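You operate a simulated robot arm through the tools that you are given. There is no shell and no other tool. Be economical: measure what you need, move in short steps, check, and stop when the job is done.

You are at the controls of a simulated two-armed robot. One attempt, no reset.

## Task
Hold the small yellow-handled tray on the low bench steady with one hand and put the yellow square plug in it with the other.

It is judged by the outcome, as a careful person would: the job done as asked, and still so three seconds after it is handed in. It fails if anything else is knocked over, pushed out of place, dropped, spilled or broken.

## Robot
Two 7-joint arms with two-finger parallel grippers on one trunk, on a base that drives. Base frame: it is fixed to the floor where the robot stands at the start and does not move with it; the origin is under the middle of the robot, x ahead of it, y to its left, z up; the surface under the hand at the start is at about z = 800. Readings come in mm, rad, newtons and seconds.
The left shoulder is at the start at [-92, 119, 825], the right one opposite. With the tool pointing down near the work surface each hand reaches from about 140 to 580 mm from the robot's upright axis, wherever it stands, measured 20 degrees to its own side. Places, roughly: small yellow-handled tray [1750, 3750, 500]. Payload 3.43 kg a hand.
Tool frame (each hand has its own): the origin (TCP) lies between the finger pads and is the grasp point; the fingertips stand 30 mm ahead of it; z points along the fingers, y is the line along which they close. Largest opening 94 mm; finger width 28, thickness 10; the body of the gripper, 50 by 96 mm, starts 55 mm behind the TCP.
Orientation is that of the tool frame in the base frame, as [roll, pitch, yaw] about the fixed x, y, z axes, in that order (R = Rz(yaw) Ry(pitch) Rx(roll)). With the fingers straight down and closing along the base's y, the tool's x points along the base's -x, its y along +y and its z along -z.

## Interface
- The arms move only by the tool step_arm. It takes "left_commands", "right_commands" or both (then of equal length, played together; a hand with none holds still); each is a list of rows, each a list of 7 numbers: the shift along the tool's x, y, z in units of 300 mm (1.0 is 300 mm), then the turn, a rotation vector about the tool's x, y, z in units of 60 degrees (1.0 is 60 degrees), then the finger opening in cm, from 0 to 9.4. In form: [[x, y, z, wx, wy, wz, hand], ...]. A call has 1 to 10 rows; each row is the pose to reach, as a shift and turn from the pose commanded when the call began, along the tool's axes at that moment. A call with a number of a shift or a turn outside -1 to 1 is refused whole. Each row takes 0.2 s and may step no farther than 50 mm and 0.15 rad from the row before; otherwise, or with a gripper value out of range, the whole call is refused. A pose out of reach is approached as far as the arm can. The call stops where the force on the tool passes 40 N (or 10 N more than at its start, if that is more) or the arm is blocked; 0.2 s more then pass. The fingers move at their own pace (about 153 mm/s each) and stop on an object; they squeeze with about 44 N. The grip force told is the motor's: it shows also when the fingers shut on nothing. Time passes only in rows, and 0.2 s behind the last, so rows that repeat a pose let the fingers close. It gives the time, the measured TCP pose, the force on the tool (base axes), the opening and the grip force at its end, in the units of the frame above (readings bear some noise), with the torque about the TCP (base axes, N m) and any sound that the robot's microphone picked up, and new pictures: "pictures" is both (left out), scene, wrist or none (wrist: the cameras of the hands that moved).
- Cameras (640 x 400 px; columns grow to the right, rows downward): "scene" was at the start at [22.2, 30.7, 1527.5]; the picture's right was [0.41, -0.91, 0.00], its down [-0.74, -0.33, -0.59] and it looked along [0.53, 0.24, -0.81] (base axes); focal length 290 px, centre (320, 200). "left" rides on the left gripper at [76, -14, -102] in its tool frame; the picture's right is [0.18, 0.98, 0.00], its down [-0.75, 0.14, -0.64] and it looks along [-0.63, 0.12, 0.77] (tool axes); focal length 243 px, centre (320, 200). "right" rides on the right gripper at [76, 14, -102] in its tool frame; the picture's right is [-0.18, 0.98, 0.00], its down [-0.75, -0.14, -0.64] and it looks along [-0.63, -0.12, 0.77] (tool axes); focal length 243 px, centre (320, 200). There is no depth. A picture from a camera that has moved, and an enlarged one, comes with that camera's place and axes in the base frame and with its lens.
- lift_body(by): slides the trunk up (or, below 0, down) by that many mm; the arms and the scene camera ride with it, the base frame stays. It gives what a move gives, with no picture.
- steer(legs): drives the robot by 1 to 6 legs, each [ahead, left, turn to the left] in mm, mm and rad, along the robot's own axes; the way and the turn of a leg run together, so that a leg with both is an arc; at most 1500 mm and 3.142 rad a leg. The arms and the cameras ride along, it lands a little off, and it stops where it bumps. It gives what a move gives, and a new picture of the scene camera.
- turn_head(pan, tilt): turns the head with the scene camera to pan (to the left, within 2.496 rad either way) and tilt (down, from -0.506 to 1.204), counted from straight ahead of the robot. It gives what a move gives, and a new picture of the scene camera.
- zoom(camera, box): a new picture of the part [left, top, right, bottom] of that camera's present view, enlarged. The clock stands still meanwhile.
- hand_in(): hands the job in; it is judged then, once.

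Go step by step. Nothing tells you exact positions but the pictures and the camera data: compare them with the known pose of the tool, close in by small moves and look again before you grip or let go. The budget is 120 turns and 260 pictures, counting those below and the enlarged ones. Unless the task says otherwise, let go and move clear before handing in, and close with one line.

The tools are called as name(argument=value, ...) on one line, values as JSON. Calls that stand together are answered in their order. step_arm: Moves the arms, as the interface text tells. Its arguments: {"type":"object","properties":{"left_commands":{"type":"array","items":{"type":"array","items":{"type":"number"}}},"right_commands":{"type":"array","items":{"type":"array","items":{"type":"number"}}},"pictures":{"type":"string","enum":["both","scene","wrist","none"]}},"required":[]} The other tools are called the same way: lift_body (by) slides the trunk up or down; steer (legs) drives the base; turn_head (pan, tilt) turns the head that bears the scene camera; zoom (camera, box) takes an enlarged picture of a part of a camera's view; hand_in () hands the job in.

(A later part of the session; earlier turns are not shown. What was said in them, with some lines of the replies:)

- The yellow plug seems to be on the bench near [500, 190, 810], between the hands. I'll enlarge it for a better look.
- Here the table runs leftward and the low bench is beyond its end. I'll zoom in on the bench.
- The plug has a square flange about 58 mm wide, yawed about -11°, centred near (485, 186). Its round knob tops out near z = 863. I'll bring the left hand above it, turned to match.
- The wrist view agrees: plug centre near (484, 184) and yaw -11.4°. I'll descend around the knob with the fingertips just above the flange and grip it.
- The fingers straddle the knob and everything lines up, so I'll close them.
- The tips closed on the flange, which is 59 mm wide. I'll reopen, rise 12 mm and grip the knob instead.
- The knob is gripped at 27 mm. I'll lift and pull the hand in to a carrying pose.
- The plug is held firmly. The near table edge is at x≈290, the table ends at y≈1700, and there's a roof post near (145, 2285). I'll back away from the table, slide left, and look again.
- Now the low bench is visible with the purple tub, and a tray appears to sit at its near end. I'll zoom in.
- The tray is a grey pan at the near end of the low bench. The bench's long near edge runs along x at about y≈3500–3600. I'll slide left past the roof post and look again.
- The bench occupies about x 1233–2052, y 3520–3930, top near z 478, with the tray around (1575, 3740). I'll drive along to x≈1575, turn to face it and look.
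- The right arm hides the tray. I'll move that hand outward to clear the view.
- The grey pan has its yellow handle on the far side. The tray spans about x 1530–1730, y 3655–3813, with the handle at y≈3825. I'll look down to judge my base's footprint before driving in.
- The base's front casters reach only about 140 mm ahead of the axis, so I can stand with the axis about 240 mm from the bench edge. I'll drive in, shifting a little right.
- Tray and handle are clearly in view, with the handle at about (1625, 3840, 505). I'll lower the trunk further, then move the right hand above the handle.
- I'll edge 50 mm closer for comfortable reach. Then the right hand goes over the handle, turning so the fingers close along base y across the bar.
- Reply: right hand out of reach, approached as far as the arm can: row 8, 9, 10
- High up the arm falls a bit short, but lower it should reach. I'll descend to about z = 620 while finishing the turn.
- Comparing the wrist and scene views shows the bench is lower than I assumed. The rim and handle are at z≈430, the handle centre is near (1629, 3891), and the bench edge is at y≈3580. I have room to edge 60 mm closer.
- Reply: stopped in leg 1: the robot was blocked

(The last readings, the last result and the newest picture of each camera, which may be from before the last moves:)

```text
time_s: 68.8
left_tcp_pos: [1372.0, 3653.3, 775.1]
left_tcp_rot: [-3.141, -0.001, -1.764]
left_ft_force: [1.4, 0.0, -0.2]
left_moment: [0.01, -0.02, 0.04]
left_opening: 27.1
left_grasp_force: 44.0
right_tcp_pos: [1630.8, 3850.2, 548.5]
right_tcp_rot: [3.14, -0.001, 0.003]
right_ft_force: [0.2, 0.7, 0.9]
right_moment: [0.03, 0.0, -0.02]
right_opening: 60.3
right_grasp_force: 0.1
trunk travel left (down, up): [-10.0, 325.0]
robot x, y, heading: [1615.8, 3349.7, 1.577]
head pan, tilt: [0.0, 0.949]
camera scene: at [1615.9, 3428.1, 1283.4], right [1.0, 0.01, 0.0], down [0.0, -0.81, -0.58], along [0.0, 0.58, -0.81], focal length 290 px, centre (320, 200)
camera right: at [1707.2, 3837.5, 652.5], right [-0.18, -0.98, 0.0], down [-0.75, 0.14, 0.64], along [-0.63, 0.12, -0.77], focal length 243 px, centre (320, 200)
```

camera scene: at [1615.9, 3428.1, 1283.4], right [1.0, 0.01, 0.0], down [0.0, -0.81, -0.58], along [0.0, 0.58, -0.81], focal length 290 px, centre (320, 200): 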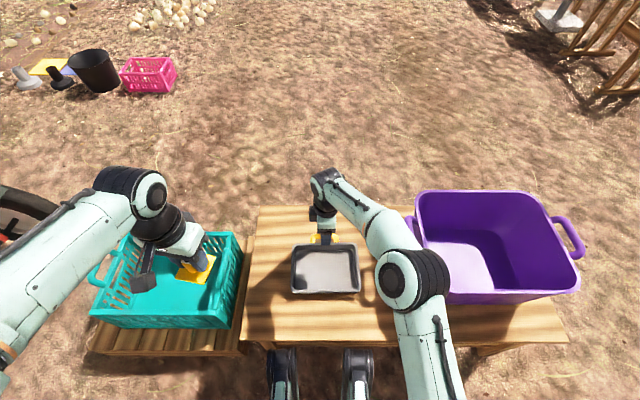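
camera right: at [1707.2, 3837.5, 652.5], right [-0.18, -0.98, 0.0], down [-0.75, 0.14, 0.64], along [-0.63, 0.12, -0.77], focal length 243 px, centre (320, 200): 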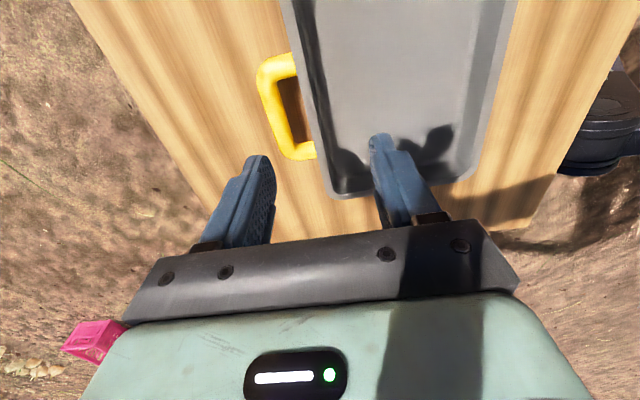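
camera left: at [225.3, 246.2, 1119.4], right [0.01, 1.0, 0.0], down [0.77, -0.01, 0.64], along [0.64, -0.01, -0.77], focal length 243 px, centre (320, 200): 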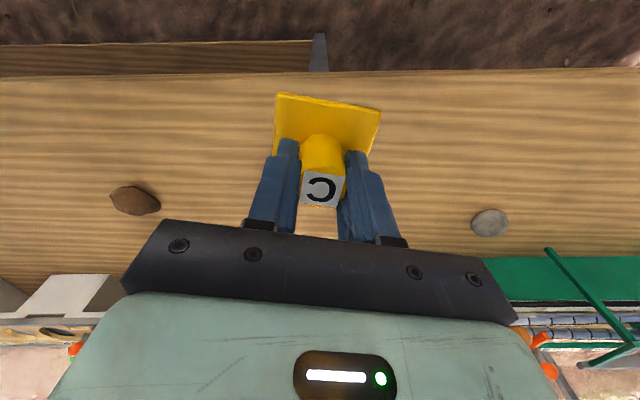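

The base touched something after 20 mm, so I'll back off a little. Then I'll shift the right hand over the bar and look closely.

steer(legs=[[-12, 0, 0]])

step_arm(right_commands=[[0.0, -0.08, 0.05, 0, 0, 0, 5], [0.0, -0.165, 0.1, 0, 0, 0, 5], [0.0, -0.165, 0.1, 0, 0, 0, 5]], pictures="wrist")

zoom(camera="right", box=[200, 50, 440, 200])

zoom(camera="scene", box=[260, 170, 420, 270])

```text
time_s: 69.6
left_tcp_pos: [1371.1, 3640.0, 775.7]
left_tcp_rot: [3.141, -0.002, -1.763]
left_ft_force: [0.6, -0.6, -0.2]
left_moment: [0.02, -0.04, 0.0]
left_opening: 26.7
left_grasp_force: 44.3
right_tcp_pos: [1631.2, 3839.4, 548.9]
right_tcp_rot: [3.14, -0.001, 0.004]
right_ft_force: [0.4, -0.3, -0.3]
right_moment: [0.01, -0.03, 0.01]
right_opening: 60.0
right_grasp_force: 0.1
trunk travel left (down, up): [-10.0, 325.0]
robot x, y, heading: [1615.1, 3341.9, 1.574]
head pan, tilt: [0.0, 0.949]
camera scene: at [1616.0, 3415.7, 1283.4], right [1.0, 0.01, 0.0], down [0.0, -0.81, -0.58], along [0.0, 0.58, -0.81], focal length 290 px, centre (320, 200)
```

scene: 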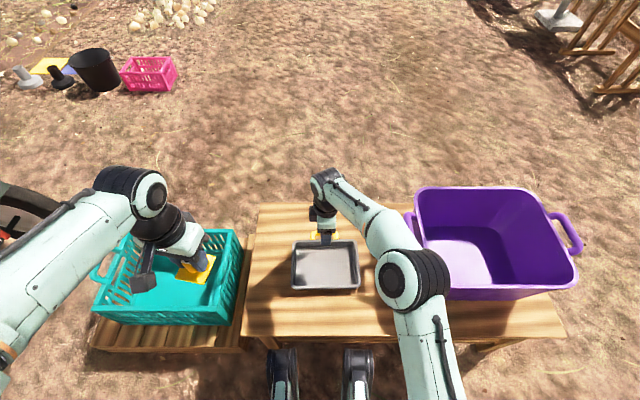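

```text
time_s: 70.4
left_tcp_pos: [1369.5, 3641.5, 775.8]
left_tcp_rot: [-3.141, 0.0, -1.766]
left_ft_force: [-0.1, -0.2, -0.5]
left_moment: [-0.02, -0.01, -0.03]
left_opening: 26.7
left_grasp_force: 43.6
right_tcp_pos: [1631.2, 3879.4, 518.4]
right_tcp_rot: [3.14, 0.001, 0.004]
right_ft_force: [0.3, -0.4, 0.3]
right_moment: [0.02, 0.02, 0.01]
right_opening: 50.0
right_grasp_force: 0.0
right hand out of reach, approached as far as the arm can: row 2, 3
trunk travel left (down, up): [-10.0, 325.0]
robot x, y, heading: [1616.7, 3341.3, 1.571]
head pan, tilt: [0.0, 0.949]
camera right: at [1708.6, 3866.8, 621.7], right [-0.18, -0.98, 0.0], down [-0.75, 0.14, 0.64], along [-0.63, 0.11, -0.77], focal length 243 px, centre (320, 200)
```

right: 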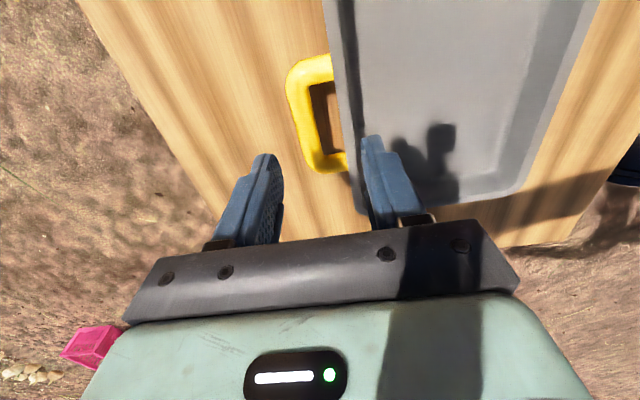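

```text
2.67 times, centred on (320, 125) of right
camera zoom: at [1708.6, 3866.8, 621.7], right [-0.18, -0.98, 0.0], down [-0.75, 0.14, 0.64], along [-0.63, 0.11, -0.77], focal length 647 px, centre (320, 400)
```

zoom: 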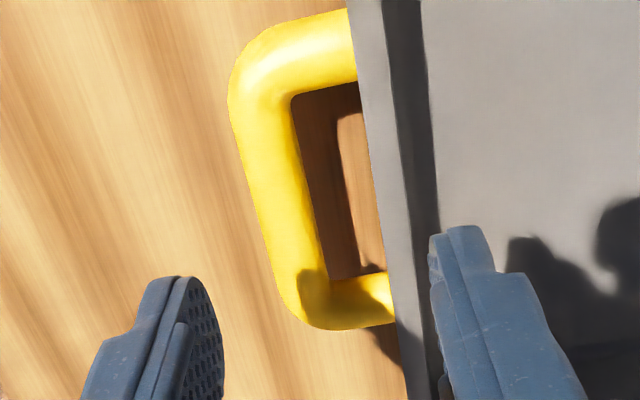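

```text
4.00 times, centred on (340, 220) of scene
camera zoom: at [1615.9, 3416.2, 1283.3], right [1.0, 0.01, 0.0], down [0.0, -0.81, -0.58], along [0.0, 0.58, -0.81], focal length 1158 px, centre (240, 120)
```

zoom: 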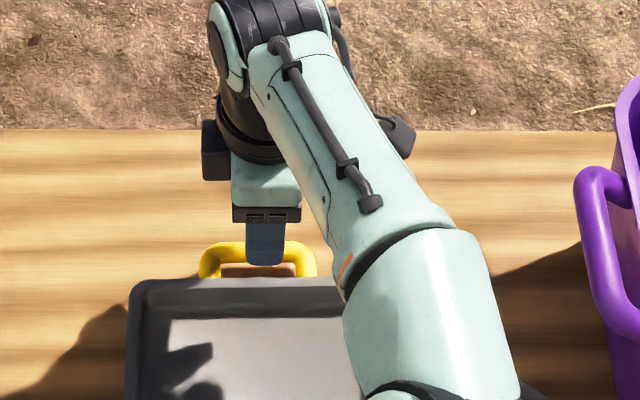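

The bar is at y≈3889.5, z≈435, with an 18 mm gap to the rim. I'll come down a bit more, centre on y≈3891 with a narrow 24 mm opening, and recheck.

step_arm(right_commands=[[0.025, -0.02, 0.06, 0, 0, 0, 3], [0.047, -0.039, 0.1, 0, 0, 0, 2.4], [0.047, -0.039, 0.1, 0, 0, 0, 2.4]], pictures="none")

zoom(camera="right", box=[200, 50, 440, 200])

zoom(camera="scene", box=[280, 190, 376, 250])

```text
time_s: 71.2
left_tcp_pos: [1371.5, 3640.4, 775.8]
left_tcp_rot: [-3.141, -0.002, -1.765]
left_ft_force: [0.1, 0.2, -0.8]
left_moment: [-0.01, 0.02, 0.0]
left_opening: 26.6
left_grasp_force: 43.4
right_tcp_pos: [1648.4, 3881.2, 488.8]
right_tcp_rot: [3.141, -0.002, 0.003]
right_ft_force: [0.3, 0.1, 0.6]
right_moment: [0.03, 0.0, 0.0]
right_opening: 24.1
right_grasp_force: 0.0
right hand out of reach, approached as far as the arm can: row 1, 2, 3
trunk travel left (down, up): [-10.0, 325.0]
robot x, y, heading: [1612.5, 3336.6, 1.578]
head pan, tilt: [0.0, 0.949]
```

```text
2.67 times, centred on (320, 125) of right
camera zoom: at [1724.8, 3869.0, 592.5], right [-0.18, -0.98, 0.0], down [-0.75, 0.14, 0.64], along [-0.63, 0.12, -0.77], focal length 647 px, centre (320, 400)
```

zoom: 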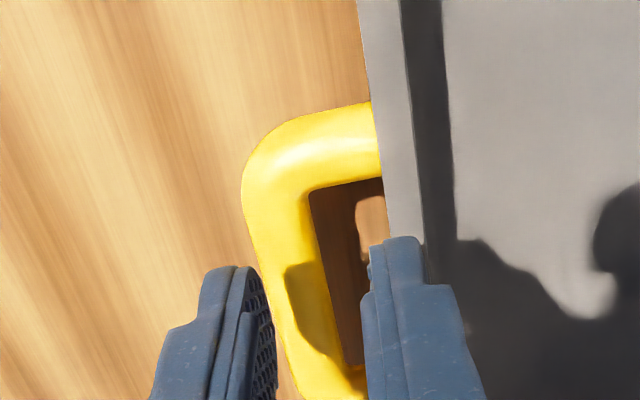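

```text
6.67 times, centred on (328, 220) of scene
camera zoom: at [1616.0, 3416.1, 1283.4], right [1.0, 0.01, 0.0], down [0.0, -0.81, -0.58], along [0.0, 0.58, -0.81], focal length 1931 px, centre (267, 67)
```

zoom: 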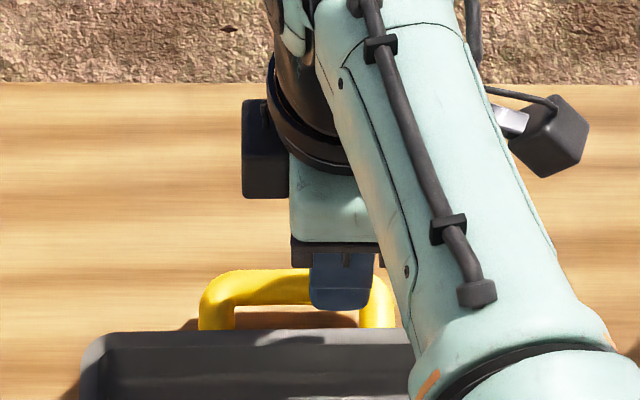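

The arm stops about 9 mm short of the bar. I'll creep the base 9 mm forward, which is still short of where it touched.

steer(legs=[[9, 0, -0.004]])

zoom(camera="right", box=[200, 50, 440, 200])

```text
time_s: 71.9
left_tcp_pos: [1372.1, 3651.4, 775.9]
left_tcp_rot: [-3.141, -0.002, -1.768]
left_ft_force: [-0.1, -0.1, 0.1]
left_moment: [0.02, -0.03, 0.0]
left_opening: 26.9
left_grasp_force: 44.0
right_tcp_pos: [1650.7, 3890.1, 488.2]
right_tcp_rot: [3.141, 0.001, 0.0]
right_ft_force: [0.2, -0.1, -0.5]
right_moment: [0.01, -0.04, 0.04]
right_opening: 23.8
right_grasp_force: 0.2
trunk travel left (down, up): [-10.0, 325.0]
robot x, y, heading: [1615.1, 3349.9, 1.564]
head pan, tilt: [0.0, 0.949]
camera scene: at [1616.3, 3425.3, 1283.3], right [1.0, 0.0, 0.0], down [0.0, -0.81, -0.58], along [0.0, 0.58, -0.81], focal length 290 px, centre (320, 200)
```

scene: 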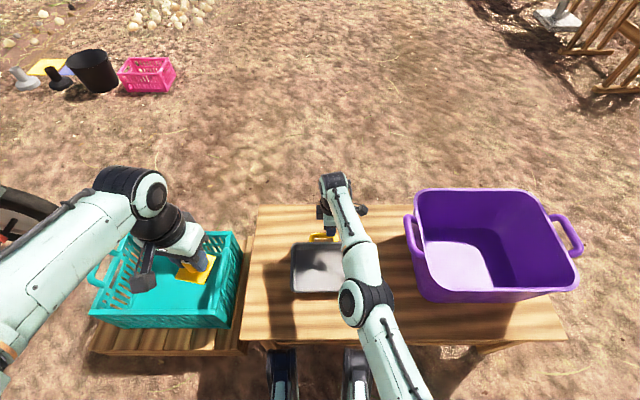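

```text
2.67 times, centred on (320, 125) of right
camera zoom: at [1726.8, 3877.7, 592.6], right [-0.18, -0.98, 0.0], down [-0.75, 0.14, 0.64], along [-0.63, 0.12, -0.77], focal length 647 px, centre (320, 400)
```

zoom: 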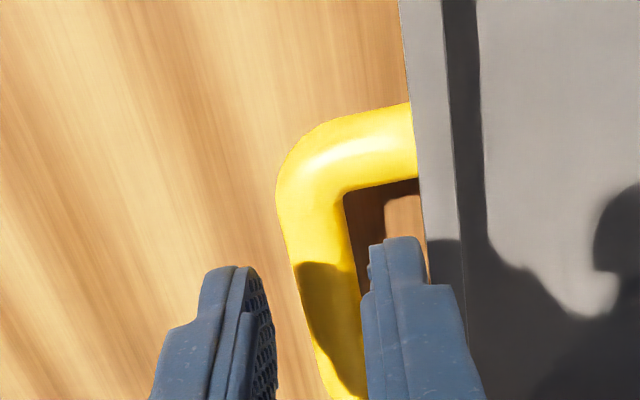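

The bar at y≈3891 now lies between the fingers. I'll shift 10 mm left off the handle's bend and lower onto it, watching force.

step_arm(right_commands=[[-0.035, -0.003, 0.0, 0, 0, 0, 2.5], [-0.035, -0.003, 0.03, 0, 0, 0, 2.5], [-0.035, -0.003, 0.06, 0, 0, 0, 2.5], [-0.035, -0.003, 0.085, 0, 0, 0, 2.5], [-0.035, -0.003, 0.105, 0, 0, 0, 2.5]], pictures="wrist")

zoom(camera="right", box=[200, 50, 440, 200])

zoom(camera="scene", box=[280, 190, 376, 250])

```text
time_s: 73.1
left_tcp_pos: [1372.6, 3650.3, 775.7]
left_tcp_rot: [3.141, -0.003, -1.766]
left_ft_force: [0.4, 0.4, -0.9]
left_moment: [0.0, -0.03, 0.02]
left_opening: 26.8
left_grasp_force: 44.2
right_tcp_pos: [1641.5, 3888.5, 458.3]
right_tcp_rot: [-3.141, 0.0, 0.0]
right_ft_force: [0.0, 0.6, -0.2]
right_moment: [0.03, 0.01, 0.0]
right_opening: 25.0
right_grasp_force: 0.2
right hand out of reach, approached as far as the arm can: row 2, 3, 4, 5
trunk travel left (down, up): [-10.0, 325.0]
robot x, y, heading: [1616.7, 3344.1, 1.571]
head pan, tilt: [0.0, 0.949]
camera right: at [1716.9, 3874.4, 561.7], right [-0.19, -0.98, 0.0], down [-0.75, 0.14, 0.64], along [-0.63, 0.12, -0.77], focal length 243 px, centre (320, 200)
```

right: 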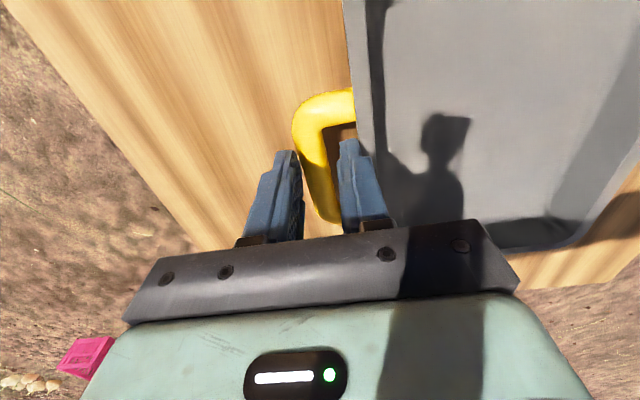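

```text
2.67 times, centred on (320, 125) of right
camera zoom: at [1716.9, 3874.4, 561.7], right [-0.19, -0.98, 0.0], down [-0.75, 0.14, 0.64], along [-0.63, 0.12, -0.77], focal length 647 px, centre (320, 400)
```

zoom: 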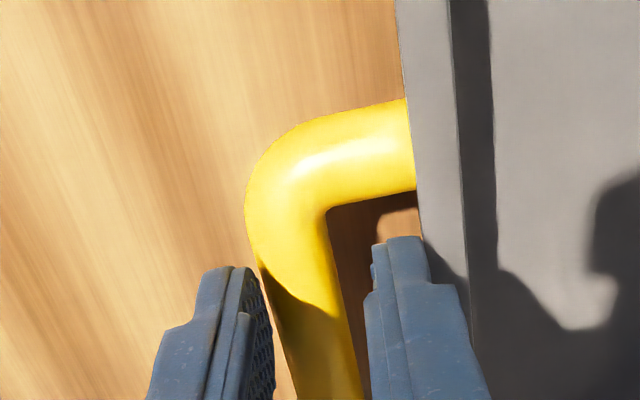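

```text
6.67 times, centred on (328, 220) of scene
camera zoom: at [1616.3, 3425.0, 1283.4], right [1.0, 0.0, 0.0], down [0.0, -0.81, -0.58], along [0.0, 0.58, -0.81], focal length 1931 px, centre (267, 67)
```

zoom: 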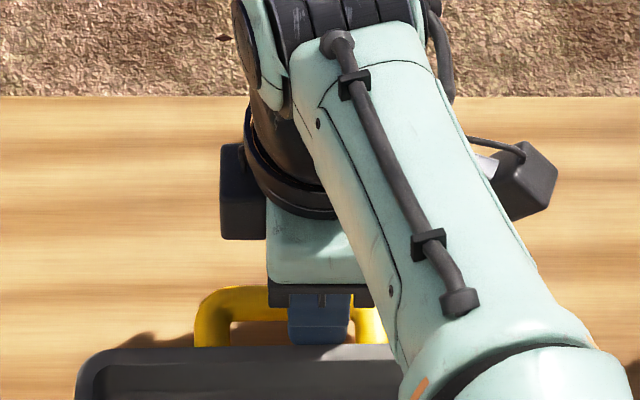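

The bar sits between the fingertips, at about z 431 versus tips at 428. I'll lower the trunk by its last 10 mm to get a deeper hold, then close.

lift_body(by=-10)

zoom(camera="right", box=[200, 50, 440, 200])

```text
time_s: 73.7
left_tcp_pos: [1371.9, 3650.0, 765.2]
left_tcp_rot: [-3.141, -0.001, -1.766]
left_ft_force: [0.0, -0.4, -0.9]
left_moment: [-0.03, -0.01, 0.01]
left_opening: 26.7
left_grasp_force: 43.9
right_tcp_pos: [1641.4, 3887.9, 448.9]
right_tcp_rot: [-3.141, -0.002, -0.003]
right_ft_force: [-0.1, 1.7, -0.1]
right_moment: [0.04, 0.0, -0.03]
right_opening: 25.4
right_grasp_force: 0.5
trunk travel left (down, up): [0.0, 335.0]
robot x, y, heading: [1614.8, 3348.2, 1.57]
head pan, tilt: [0.0, 0.949]
```

```text
2.67 times, centred on (320, 125) of right
camera zoom: at [1717.2, 3874.7, 551.2], right [-0.18, -0.98, 0.0], down [-0.75, 0.14, 0.64], along [-0.63, 0.12, -0.77], focal length 647 px, centre (320, 400)
```

zoom: 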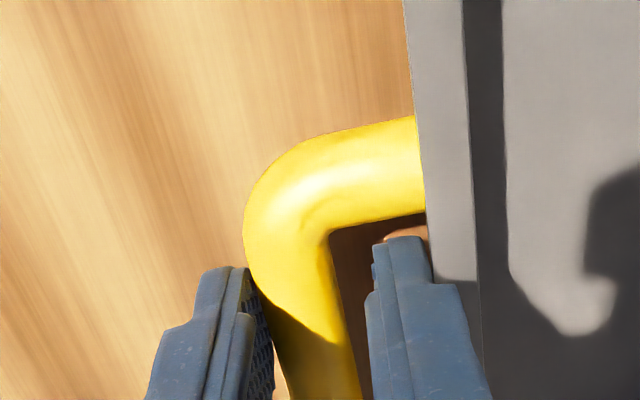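

The fingers straddle the bar with almost no contact force. Closing the right hand on the handle.

step_arm(right_commands=[[0, 0, 0, 0, 0, 0, 2], [0, 0, 0, 0, 0, 0, 1.5], [0, 0, 0, 0, 0, 0, 0.8], [0, 0, 0, 0, 0, 0, 0.8]], pictures="both")

zoom(camera="right", box=[200, 50, 440, 200])

```text
time_s: 74.7
left_tcp_pos: [1373.2, 3650.5, 765.7]
left_tcp_rot: [-3.142, -0.002, -1.768]
left_ft_force: [0.1, 0.1, 0.6]
left_moment: [0.01, -0.02, 0.01]
left_opening: 26.7
left_grasp_force: 44.2
right_tcp_pos: [1641.6, 3887.8, 448.3]
right_tcp_rot: [-3.14, 0.0, 0.001]
right_ft_force: [0.9, -0.7, 0.8]
right_moment: [0.03, -0.13, 0.22]
right_opening: 17.2
right_grasp_force: 43.5
trunk travel left (down, up): [0.0, 335.0]
robot x, y, heading: [1614.3, 3348.4, 1.577]
head pan, tilt: [0.0, 0.949]
camera scene: at [1616.3, 3425.6, 1276.7], right [1.0, 0.0, 0.0], down [0.0, -0.81, -0.58], along [0.0, 0.58, -0.81], focal length 290 px, centre (320, 200)
camera right: at [1717.1, 3874.7, 551.5], right [-0.18, -0.98, 0.0], down [-0.75, 0.14, 0.64], along [-0.63, 0.12, -0.77], focal length 243 px, centre (320, 200)
```

scene: 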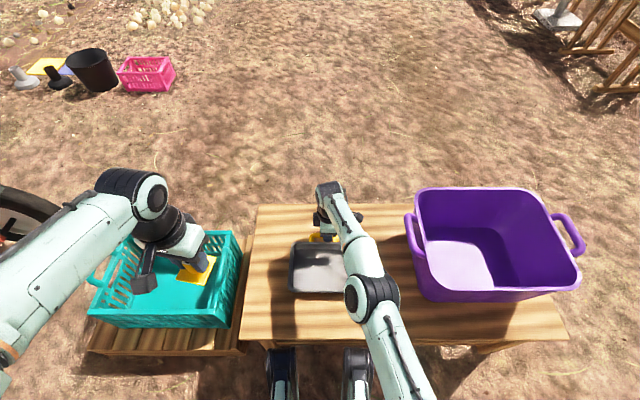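
right: 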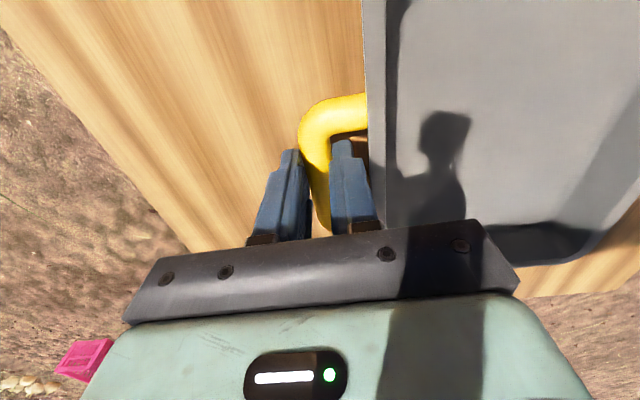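

```text
2.67 times, centred on (320, 125) of right
camera zoom: at [1717.1, 3874.7, 551.5], right [-0.18, -0.98, 0.0], down [-0.75, 0.14, 0.64], along [-0.63, 0.12, -0.77], focal length 647 px, centre (320, 400)
```

zoom: 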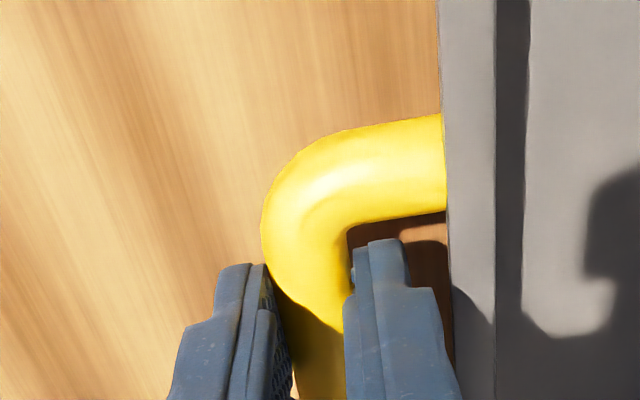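

The handle is held firmly at 17 mm and 43 N. The tray rim spans about x 1525–1734, y 3703–3865. I'll bring the left hand with the plug over the left part, near (1572, 3760), squaring the plug to the tray.

step_arm(left_commands=[[-0.07, -0.083, 0.03, 0, 0, -0.03, 1], [-0.14, -0.166, 0.08, 0, 0, -0.06, 1], [-0.21, -0.25, 0.14, 0, 0, -0.09, 1], [-0.28, -0.333, 0.22, 0, 0, -0.12, 1], [-0.35, -0.415, 0.3, 0, 0, -0.15, 1], [-0.42, -0.5, 0.38, 0, 0, -0.186, 1], [-0.488, -0.58, 0.43, 0, 0, -0.186, 1], [-0.488, -0.58, 0.43, 0, 0, -0.186, 1]], pictures="both")

zoom(camera="scene", box=[240, 170, 400, 310])

```text
time_s: 76.5
left_tcp_pos: [1572.2, 3761.2, 636.0]
left_tcp_rot: [-3.141, -0.003, -1.573]
left_ft_force: [0.0, 0.6, -0.6]
left_moment: [0.0, 0.0, 0.01]
left_opening: 26.5
left_grasp_force: 44.0
right_tcp_pos: [1641.3, 3889.7, 447.5]
right_tcp_rot: [-3.141, 0.0, -0.001]
right_ft_force: [0.0, -0.2, 0.3]
right_moment: [0.0, 0.02, -0.01]
right_opening: 16.9
right_grasp_force: 43.7
trunk travel left (down, up): [0.0, 335.0]
robot x, y, heading: [1619.6, 3348.3, 1.576]
head pan, tilt: [0.0, 0.949]
camera scene: at [1616.3, 3425.7, 1276.7], right [1.0, 0.0, 0.0], down [0.0, -0.81, -0.58], along [0.0, 0.58, -0.81], focal length 290 px, centre (320, 200)
camera left: at [1586.4, 3685.3, 738.8], right [-0.98, -0.18, 0.0], down [-0.14, 0.76, 0.64], along [-0.12, 0.63, -0.77], focal length 243 px, centre (320, 200)
```

scene: 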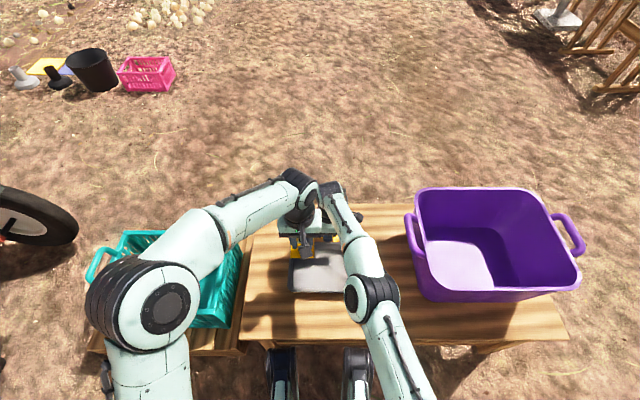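
left: 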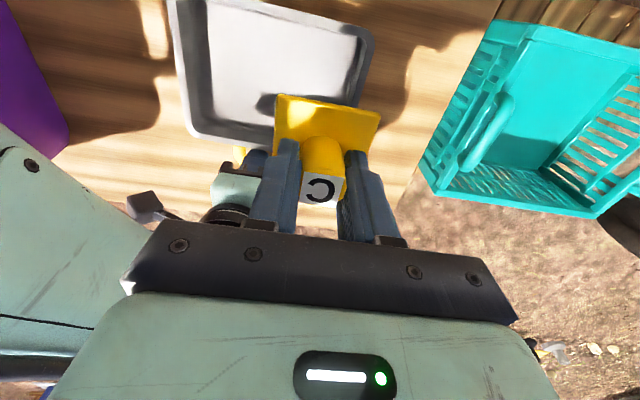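

```text
2.86 times, centred on (320, 240) of scene
camera zoom: at [1616.3, 3425.7, 1276.7], right [1.0, 0.0, 0.0], down [0.0, -0.81, -0.58], along [0.0, 0.58, -0.81], focal length 828 px, centre (320, 86)
```

zoom: 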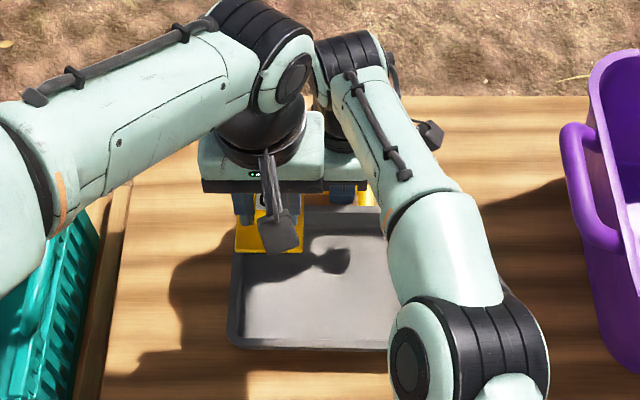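

Both hands are close but clear. I'll move a touch nearer to me and lower the plug to just above the tray floor.

step_arm(left_commands=[[0.03, 0.007, 0.06, 0, 0, 0, 1], [0.03, 0.007, 0.15, 0, 0, 0, 1], [0.03, 0.007, 0.25, 0, 0, 0, 1], [0.03, 0.007, 0.34, 0, 0, 0, 1], [0.03, 0.007, 0.41, 0, 0, 0, 1]], pictures="both")

zoom(camera="scene", box=[240, 170, 400, 310])

```text
time_s: 77.7
left_tcp_pos: [1570.3, 3750.4, 513.0]
left_tcp_rot: [-3.14, -0.003, -1.572]
left_ft_force: [0.1, 0.5, -0.3]
left_moment: [-0.01, -0.02, -0.02]
left_opening: 26.7
left_grasp_force: 44.3
right_tcp_pos: [1640.9, 3887.8, 448.0]
right_tcp_rot: [3.142, 0.0, -0.001]
right_ft_force: [-0.7, 1.1, 0.1]
right_moment: [-0.02, 0.11, -0.02]
right_opening: 17.3
right_grasp_force: 43.9
trunk travel left (down, up): [0.0, 335.0]
robot x, y, heading: [1614.6, 3344.3, 1.573]
head pan, tilt: [0.0, 0.949]
camera scene: at [1616.3, 3425.7, 1276.7], right [1.0, 0.0, 0.0], down [0.0, -0.81, -0.58], along [0.0, 0.58, -0.81], focal length 290 px, centre (320, 200)
camera left: at [1585.0, 3675.9, 615.7], right [-0.98, -0.18, 0.0], down [-0.14, 0.76, 0.64], along [-0.12, 0.63, -0.77], focal length 243 px, centre (320, 200)
```

scene: 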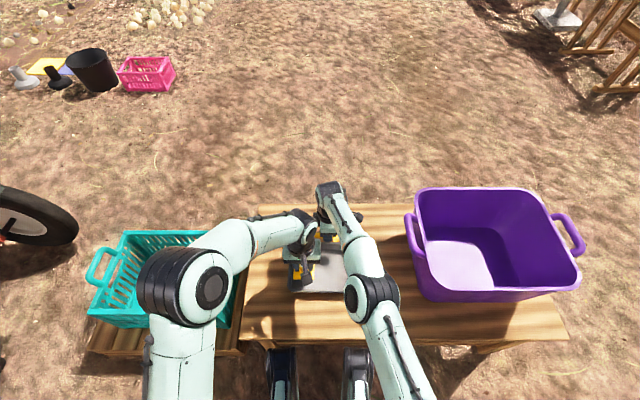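
left: 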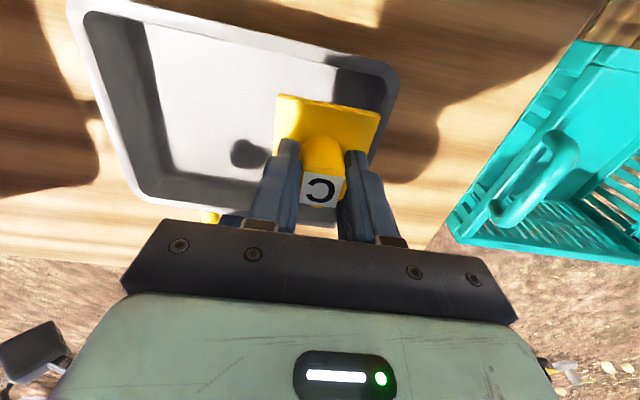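

```text
2.86 times, centred on (320, 240) of scene
camera zoom: at [1616.3, 3425.7, 1276.7], right [1.0, 0.0, 0.0], down [0.0, -0.81, -0.58], along [0.0, 0.58, -0.81], focal length 828 px, centre (320, 86)
```

zoom: 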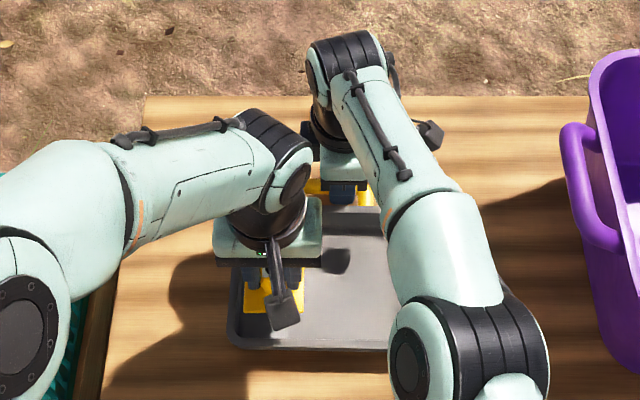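

The plug is above the tray's left side with room to each wall. I'll lower it gently until it touches the floor.

step_arm(left_commands=[[0, -0.018, 0.04, 0, 0, 0, 1], [0, -0.018, 0.075, 0, 0, 0, 1], [0, -0.018, 0.1, 0, 0, 0, 1], [0, -0.018, 0.115, 0, 0, 0, 1], [0, -0.018, 0.115, 0, 0, 0, 1]], pictures="wrist")

zoom(camera="scene", box=[280, 240, 376, 300])

```text
time_s: 78.9
left_tcp_pos: [1574.7, 3750.5, 480.1]
left_tcp_rot: [-3.14, -0.002, -1.572]
left_ft_force: [0.3, 0.3, -1.2]
left_moment: [-0.03, 0.02, 0.01]
left_opening: 26.6
left_grasp_force: 43.8
right_tcp_pos: [1641.1, 3888.0, 449.3]
right_tcp_rot: [-3.141, -0.001, 0.0]
right_ft_force: [0.3, -0.4, -0.1]
right_moment: [0.0, -0.01, -0.04]
right_opening: 17.5
right_grasp_force: 43.8
trunk travel left (down, up): [0.0, 335.0]
robot x, y, heading: [1618.3, 3346.9, 1.574]
head pan, tilt: [0.0, 0.949]
camera left: at [1589.7, 3675.4, 581.5], right [-0.98, -0.18, 0.0], down [-0.14, 0.76, 0.64], along [-0.12, 0.63, -0.77], focal length 243 px, centre (320, 200)
```

left: 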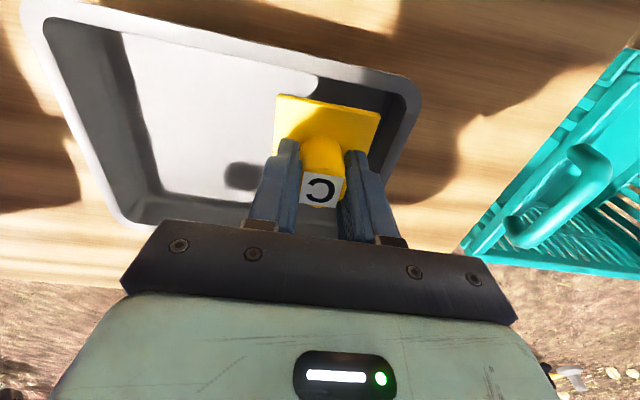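

```text
6.67 times, centred on (328, 270) of scene
camera zoom: at [1616.3, 3425.7, 1276.7], right [1.0, 0.0, 0.0], down [0.0, -0.81, -0.58], along [0.0, 0.58, -0.81], focal length 1931 px, centre (267, -267)
```

zoom: 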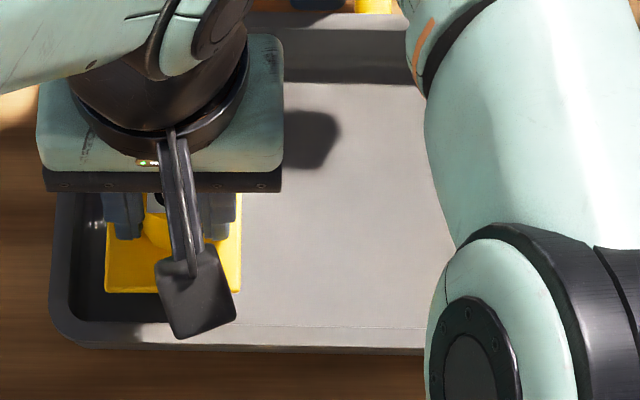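

The plug is well inside the walls and hasn't touched yet. Continuing down in small steps until contact.

step_arm(left_commands=[[0, 0, 0.01, 0, 0, 0, 1], [0, 0, 0.02, 0, 0, 0, 1], [0, 0, 0.03, 0, 0, 0, 1], [0, 0, 0.03, 0, 0, 0, 1]], pictures="wrist")

```text
time_s: 79.9
left_tcp_pos: [1575.1, 3750.1, 472.2]
left_tcp_rot: [-3.141, 0.002, -1.574]
left_ft_force: [-3.6, -12.9, 38.2]
left_moment: [-0.72, -0.12, -0.03]
left_opening: 26.7
left_grasp_force: 43.9
right_tcp_pos: [1641.5, 3886.5, 448.8]
right_tcp_rot: [-3.14, 0.0, -0.002]
right_ft_force: [0.2, 9.9, -6.4]
right_moment: [0.33, 0.3, -0.25]
right_opening: 17.1
right_grasp_force: 43.6
trunk travel left (down, up): [0.0, 335.0]
robot x, y, heading: [1620.6, 3345.0, 1.57]
head pan, tilt: [0.0, 0.949]
camera left: at [1589.8, 3674.9, 574.8], right [-0.98, -0.18, 0.0], down [-0.14, 0.75, 0.64], along [-0.12, 0.63, -0.77], focal length 243 px, centre (320, 200)
```

left: 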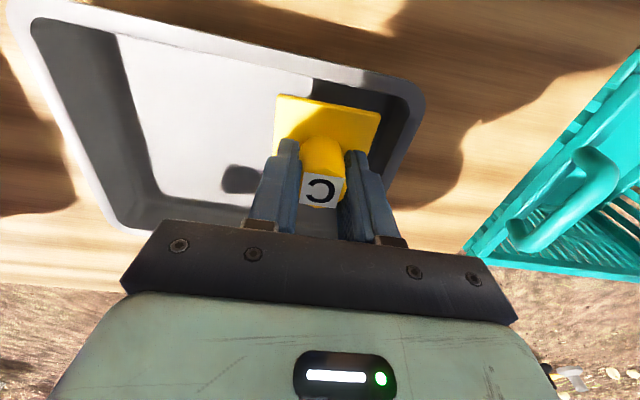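

It has touched down on the tray floor at TCP z≈472. I'll ease off the pressure, open the fingers modestly, then rise straight up.

step_arm(left_commands=[[0, 0, -0.004, 0, 0, 0, 1], [0, 0, -0.004, 0, 0, 0, 3.2], [0, 0, -0.004, 0, 0, 0, 4.5], [0, 0, -0.004, 0, 0, 0, 4.5]], pictures="wrist")

```text
time_s: 80.9
left_tcp_pos: [1573.5, 3750.2, 471.1]
left_tcp_rot: [3.141, -0.004, -1.573]
left_ft_force: [1.0, 0.8, 0.3]
left_moment: [-0.02, 0.0, 0.03]
left_opening: 45.0
left_grasp_force: 0.0
right_tcp_pos: [1642.6, 3888.8, 449.2]
right_tcp_rot: [3.141, 0.002, 0.0]
right_ft_force: [-0.9, -1.0, -0.7]
right_moment: [-0.07, -0.27, -0.06]
right_opening: 17.3
right_grasp_force: 43.8
trunk travel left (down, up): [0.0, 335.0]
robot x, y, heading: [1618.3, 3346.4, 1.575]
head pan, tilt: [0.0, 0.949]
camera left: at [1589.5, 3674.7, 573.7], right [-0.98, -0.18, 0.0], down [-0.14, 0.76, 0.64], along [-0.12, 0.63, -0.77], focal length 243 px, centre (320, 200)
```

left: 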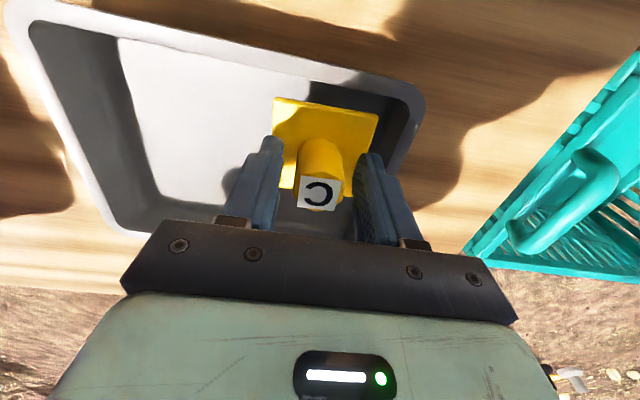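

The plug stands free in the tray. The left hand goes straight up and then away to the left.

step_arm(left_commands=[[0, 0, -0.05, 0, 0, 0, 4.5], [0, 0, -0.18, 0, 0, 0, 4.5], [0, 0, -0.32, 0, 0, 0, 4.5], [0, 0, -0.46, 0, 0, 0, 4.5], [0.04, 0.14, -0.54, 0, 0, 0, 4.5], [0.1, 0.28, -0.6, 0, 0, 0, 4.5], [0.18, 0.41, -0.65, 0, 0, 0, 4.5], [0.26, 0.54, -0.7, 0, 0, 0, 4.5], [0.34, 0.66, -0.75, 0, 0, 0, 4.5]], pictures="scene")

zoom(camera="scene", box=[260, 210, 388, 310])

zoom(camera="right", box=[200, 50, 440, 200])

```text
time_s: 82.9
left_tcp_pos: [1376.1, 3648.2, 696.5]
left_tcp_rot: [3.141, -0.004, -1.576]
left_ft_force: [-0.1, 0.1, -0.2]
left_moment: [0.0, -0.02, 0.03]
left_opening: 44.9
left_grasp_force: 0.0
right_tcp_pos: [1640.8, 3887.0, 448.8]
right_tcp_rot: [3.14, 0.0, -0.001]
right_ft_force: [-1.2, -1.1, 1.5]
right_moment: [0.12, -0.15, -0.04]
right_opening: 17.4
right_grasp_force: 44.0
trunk travel left (down, up): [0.0, 335.0]
robot x, y, heading: [1615.9, 3344.7, 1.569]
head pan, tilt: [0.0, 0.949]
camera scene: at [1616.3, 3425.4, 1276.7], right [1.0, 0.0, 0.0], down [0.0, -0.81, -0.58], along [0.0, 0.58, -0.81], focal length 290 px, centre (320, 200)
```

scene: 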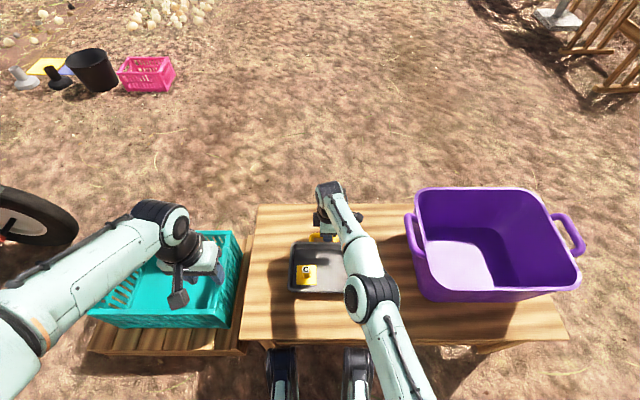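

```text
4.00 times, centred on (324, 260) of scene
camera zoom: at [1616.3, 3425.4, 1276.7], right [1.0, 0.0, 0.0], down [0.0, -0.81, -0.58], along [0.0, 0.58, -0.81], focal length 1158 px, centre (304, -40)
```

zoom: 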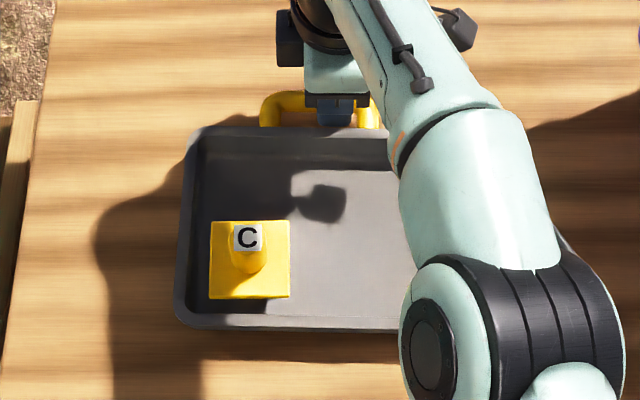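

```text
2.67 times, centred on (320, 125) of right
camera zoom: at [1716.9, 3874.5, 551.5], right [-0.18, -0.98, 0.0], down [-0.75, 0.14, 0.64], along [-0.63, 0.12, -0.77], focal length 647 px, centre (320, 400)
```

zoom: 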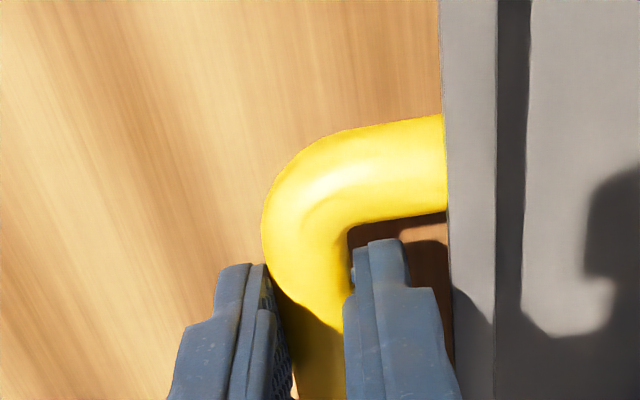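

The plug sits flat in the tray. I'll open the right hand slightly and lift clear of the handle using the trunk for a purely vertical motion.

step_arm(right_commands=[[0, 0, 0, 0, 0, 0, 2.0], [0, 0, 0, 0, 0, 0, 2.4], [0, 0, 0, 0, 0, 0, 2.4]], pictures="wrist")

lift_body(by=20)

zoom(camera="right", box=[200, 50, 440, 200])

```text
time_s: 83.7
left_tcp_pos: [1376.0, 3649.2, 695.7]
left_tcp_rot: [3.141, -0.003, -1.572]
left_ft_force: [0.0, 0.5, 0.3]
left_moment: [0.04, 0.02, 0.0]
left_opening: 45.0
left_grasp_force: 0.0
right_tcp_pos: [1640.3, 3887.3, 448.8]
right_tcp_rot: [-3.141, 0.0, -0.002]
right_ft_force: [-0.4, 0.4, -0.4]
right_moment: [-0.02, -0.01, 0.02]
right_opening: 23.6
right_grasp_force: 0.1
trunk travel left (down, up): [0.0, 335.0]
robot x, y, heading: [1618.8, 3348.2, 1.573]
head pan, tilt: [0.0, 0.949]
camera right: at [1717.0, 3874.7, 551.5], right [-0.18, -0.98, 0.0], down [-0.75, 0.14, 0.64], along [-0.63, 0.12, -0.77], focal length 243 px, centre (320, 200)
```

right: 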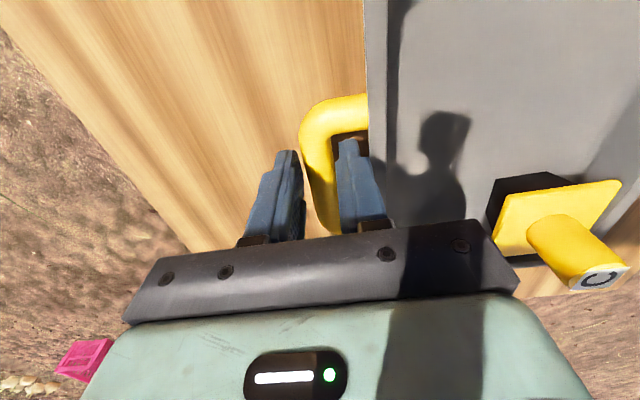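

```text
time_s: 84.4
left_tcp_pos: [1376.7, 3648.8, 717.2]
left_tcp_rot: [-3.142, -0.001, -1.572]
left_ft_force: [0.3, -0.6, 0.1]
left_moment: [0.0, 0.03, 0.02]
left_opening: 44.8
left_grasp_force: 0.1
right_tcp_pos: [1641.2, 3886.0, 467.7]
right_tcp_rot: [3.14, 0.002, -0.001]
right_ft_force: [0.5, -1.1, -0.1]
right_moment: [0.02, -0.01, -0.01]
right_opening: 23.9
right_grasp_force: 0.0
trunk travel left (down, up): [-20.0, 315.0]
robot x, y, heading: [1615.9, 3348.6, 1.571]
head pan, tilt: [0.0, 0.949]
```

```text
2.67 times, centred on (320, 125) of right
camera zoom: at [1717.3, 3873.3, 571.3], right [-0.18, -0.98, 0.0], down [-0.75, 0.14, 0.64], along [-0.63, 0.12, -0.77], focal length 647 px, centre (320, 400)
```

zoom: 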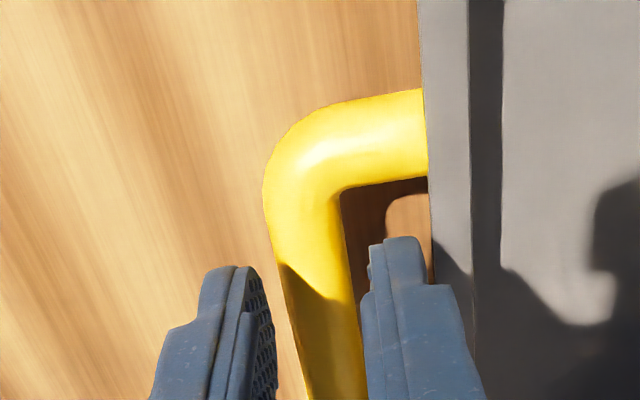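

Coming free cleanly. I'll continue lifting until well clear, then draw the hand back.

lift_body(by=160)

steer(legs=[[-250, 0, 0]])

zoom(camera="scene", box=[240, 160, 400, 260])

```text
time_s: 86.2
left_tcp_pos: [1375.8, 3649.6, 877.1]
left_tcp_rot: [3.139, -0.004, -1.573]
left_ft_force: [0.4, -1.3, -0.5]
left_moment: [-0.01, -0.03, -0.01]
left_opening: 45.0
left_grasp_force: 0.0
right_tcp_pos: [1641.9, 3884.8, 666.2]
right_tcp_rot: [-3.086, 0.002, -0.001]
right_ft_force: [0.5, -1.0, -0.1]
right_moment: [0.02, 0.0, 0.01]
right_opening: 24.2
right_grasp_force: 0.0
trunk travel left (down, up): [-180.0, 155.0]
robot x, y, heading: [1613.4, 3347.4, 1.571]
head pan, tilt: [0.0, 0.949]
```

```text
time_s: 88.0
left_tcp_pos: [1376.1, 3401.5, 876.9]
left_tcp_rot: [-3.141, -0.002, -1.573]
left_ft_force: [0.1, 0.1, -0.4]
left_moment: [0.04, 0.0, 0.02]
left_opening: 45.0
left_grasp_force: 0.0
right_tcp_pos: [1641.9, 3636.6, 668.2]
right_tcp_rot: [-3.087, 0.001, -0.002]
right_ft_force: [0.1, -0.4, -0.4]
right_moment: [-0.01, 0.01, 0.02]
right_opening: 24.1
right_grasp_force: 0.0
trunk travel left (down, up): [-180.0, 155.0]
robot x, y, heading: [1617.3, 3093.1, 1.575]
head pan, tilt: [0.0, 0.949]
camera scene: at [1616.9, 3131.5, 1459.0], right [1.0, 0.0, 0.0], down [0.0, -0.81, -0.58], along [0.0, 0.58, -0.81], focal length 290 px, centre (320, 200)
```

scene: 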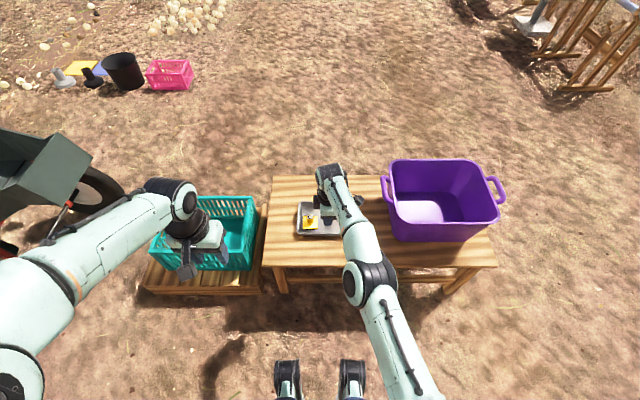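

```text
4.00 times, centred on (320, 210) of scene
camera zoom: at [1616.9, 3131.5, 1459.0], right [1.0, 0.0, 0.0], down [0.0, -0.81, -0.58], along [0.0, 0.58, -0.81], focal length 1158 px, centre (320, 160)
```

zoom: 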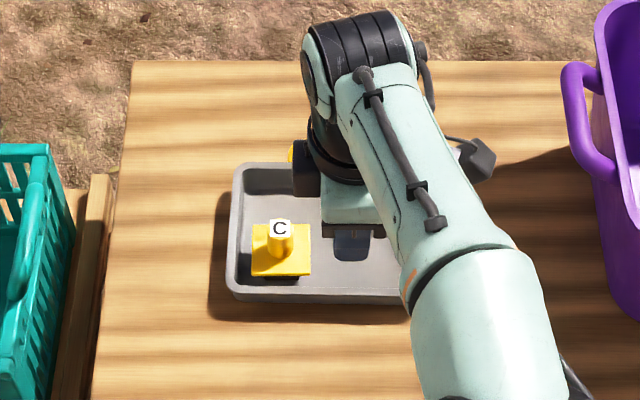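

Plug in tray, tray in place, nothing disturbed. I'll back off a little more and then hand in.

steer(legs=[[-200, 0, 0]])

hand_in()

```text
time_s: 89.6
left_tcp_pos: [1377.6, 3200.5, 877.0]
left_tcp_rot: [3.14, -0.003, -1.572]
left_ft_force: [-0.1, -0.5, 0.2]
left_moment: [-0.01, 0.01, 0.0]
left_opening: 45.0
left_grasp_force: 0.0
right_tcp_pos: [1642.4, 3435.4, 667.6]
right_tcp_rot: [-3.086, 0.002, 0.001]
right_ft_force: [0.8, -0.4, 1.0]
right_moment: [0.01, -0.03, 0.0]
right_opening: 23.9
right_grasp_force: 0.0
trunk travel left (down, up): [-180.0, 155.0]
robot x, y, heading: [1620.1, 2899.3, 1.571]
head pan, tilt: [0.0, 0.949]
camera scene: at [1617.4, 2930.2, 1459.0], right [1.0, 0.0, 0.0], down [0.0, -0.81, -0.58], along [0.0, 0.58, -0.81], focal length 290 px, centre (320, 200)
```

scene: 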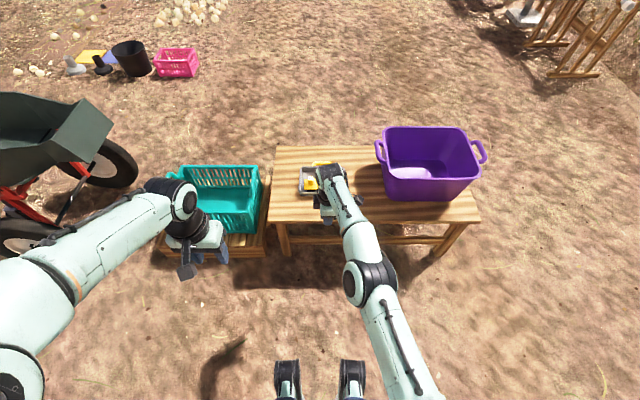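

```text
The job is handed in.
```

The yellow square plug is in the yellow-handled tray: the right hand held the tray by its handle while the left set the plug down. Both hands are clear, and nothing looked out of place in the last picture. The base did bump something lightly near the bench on the way in.
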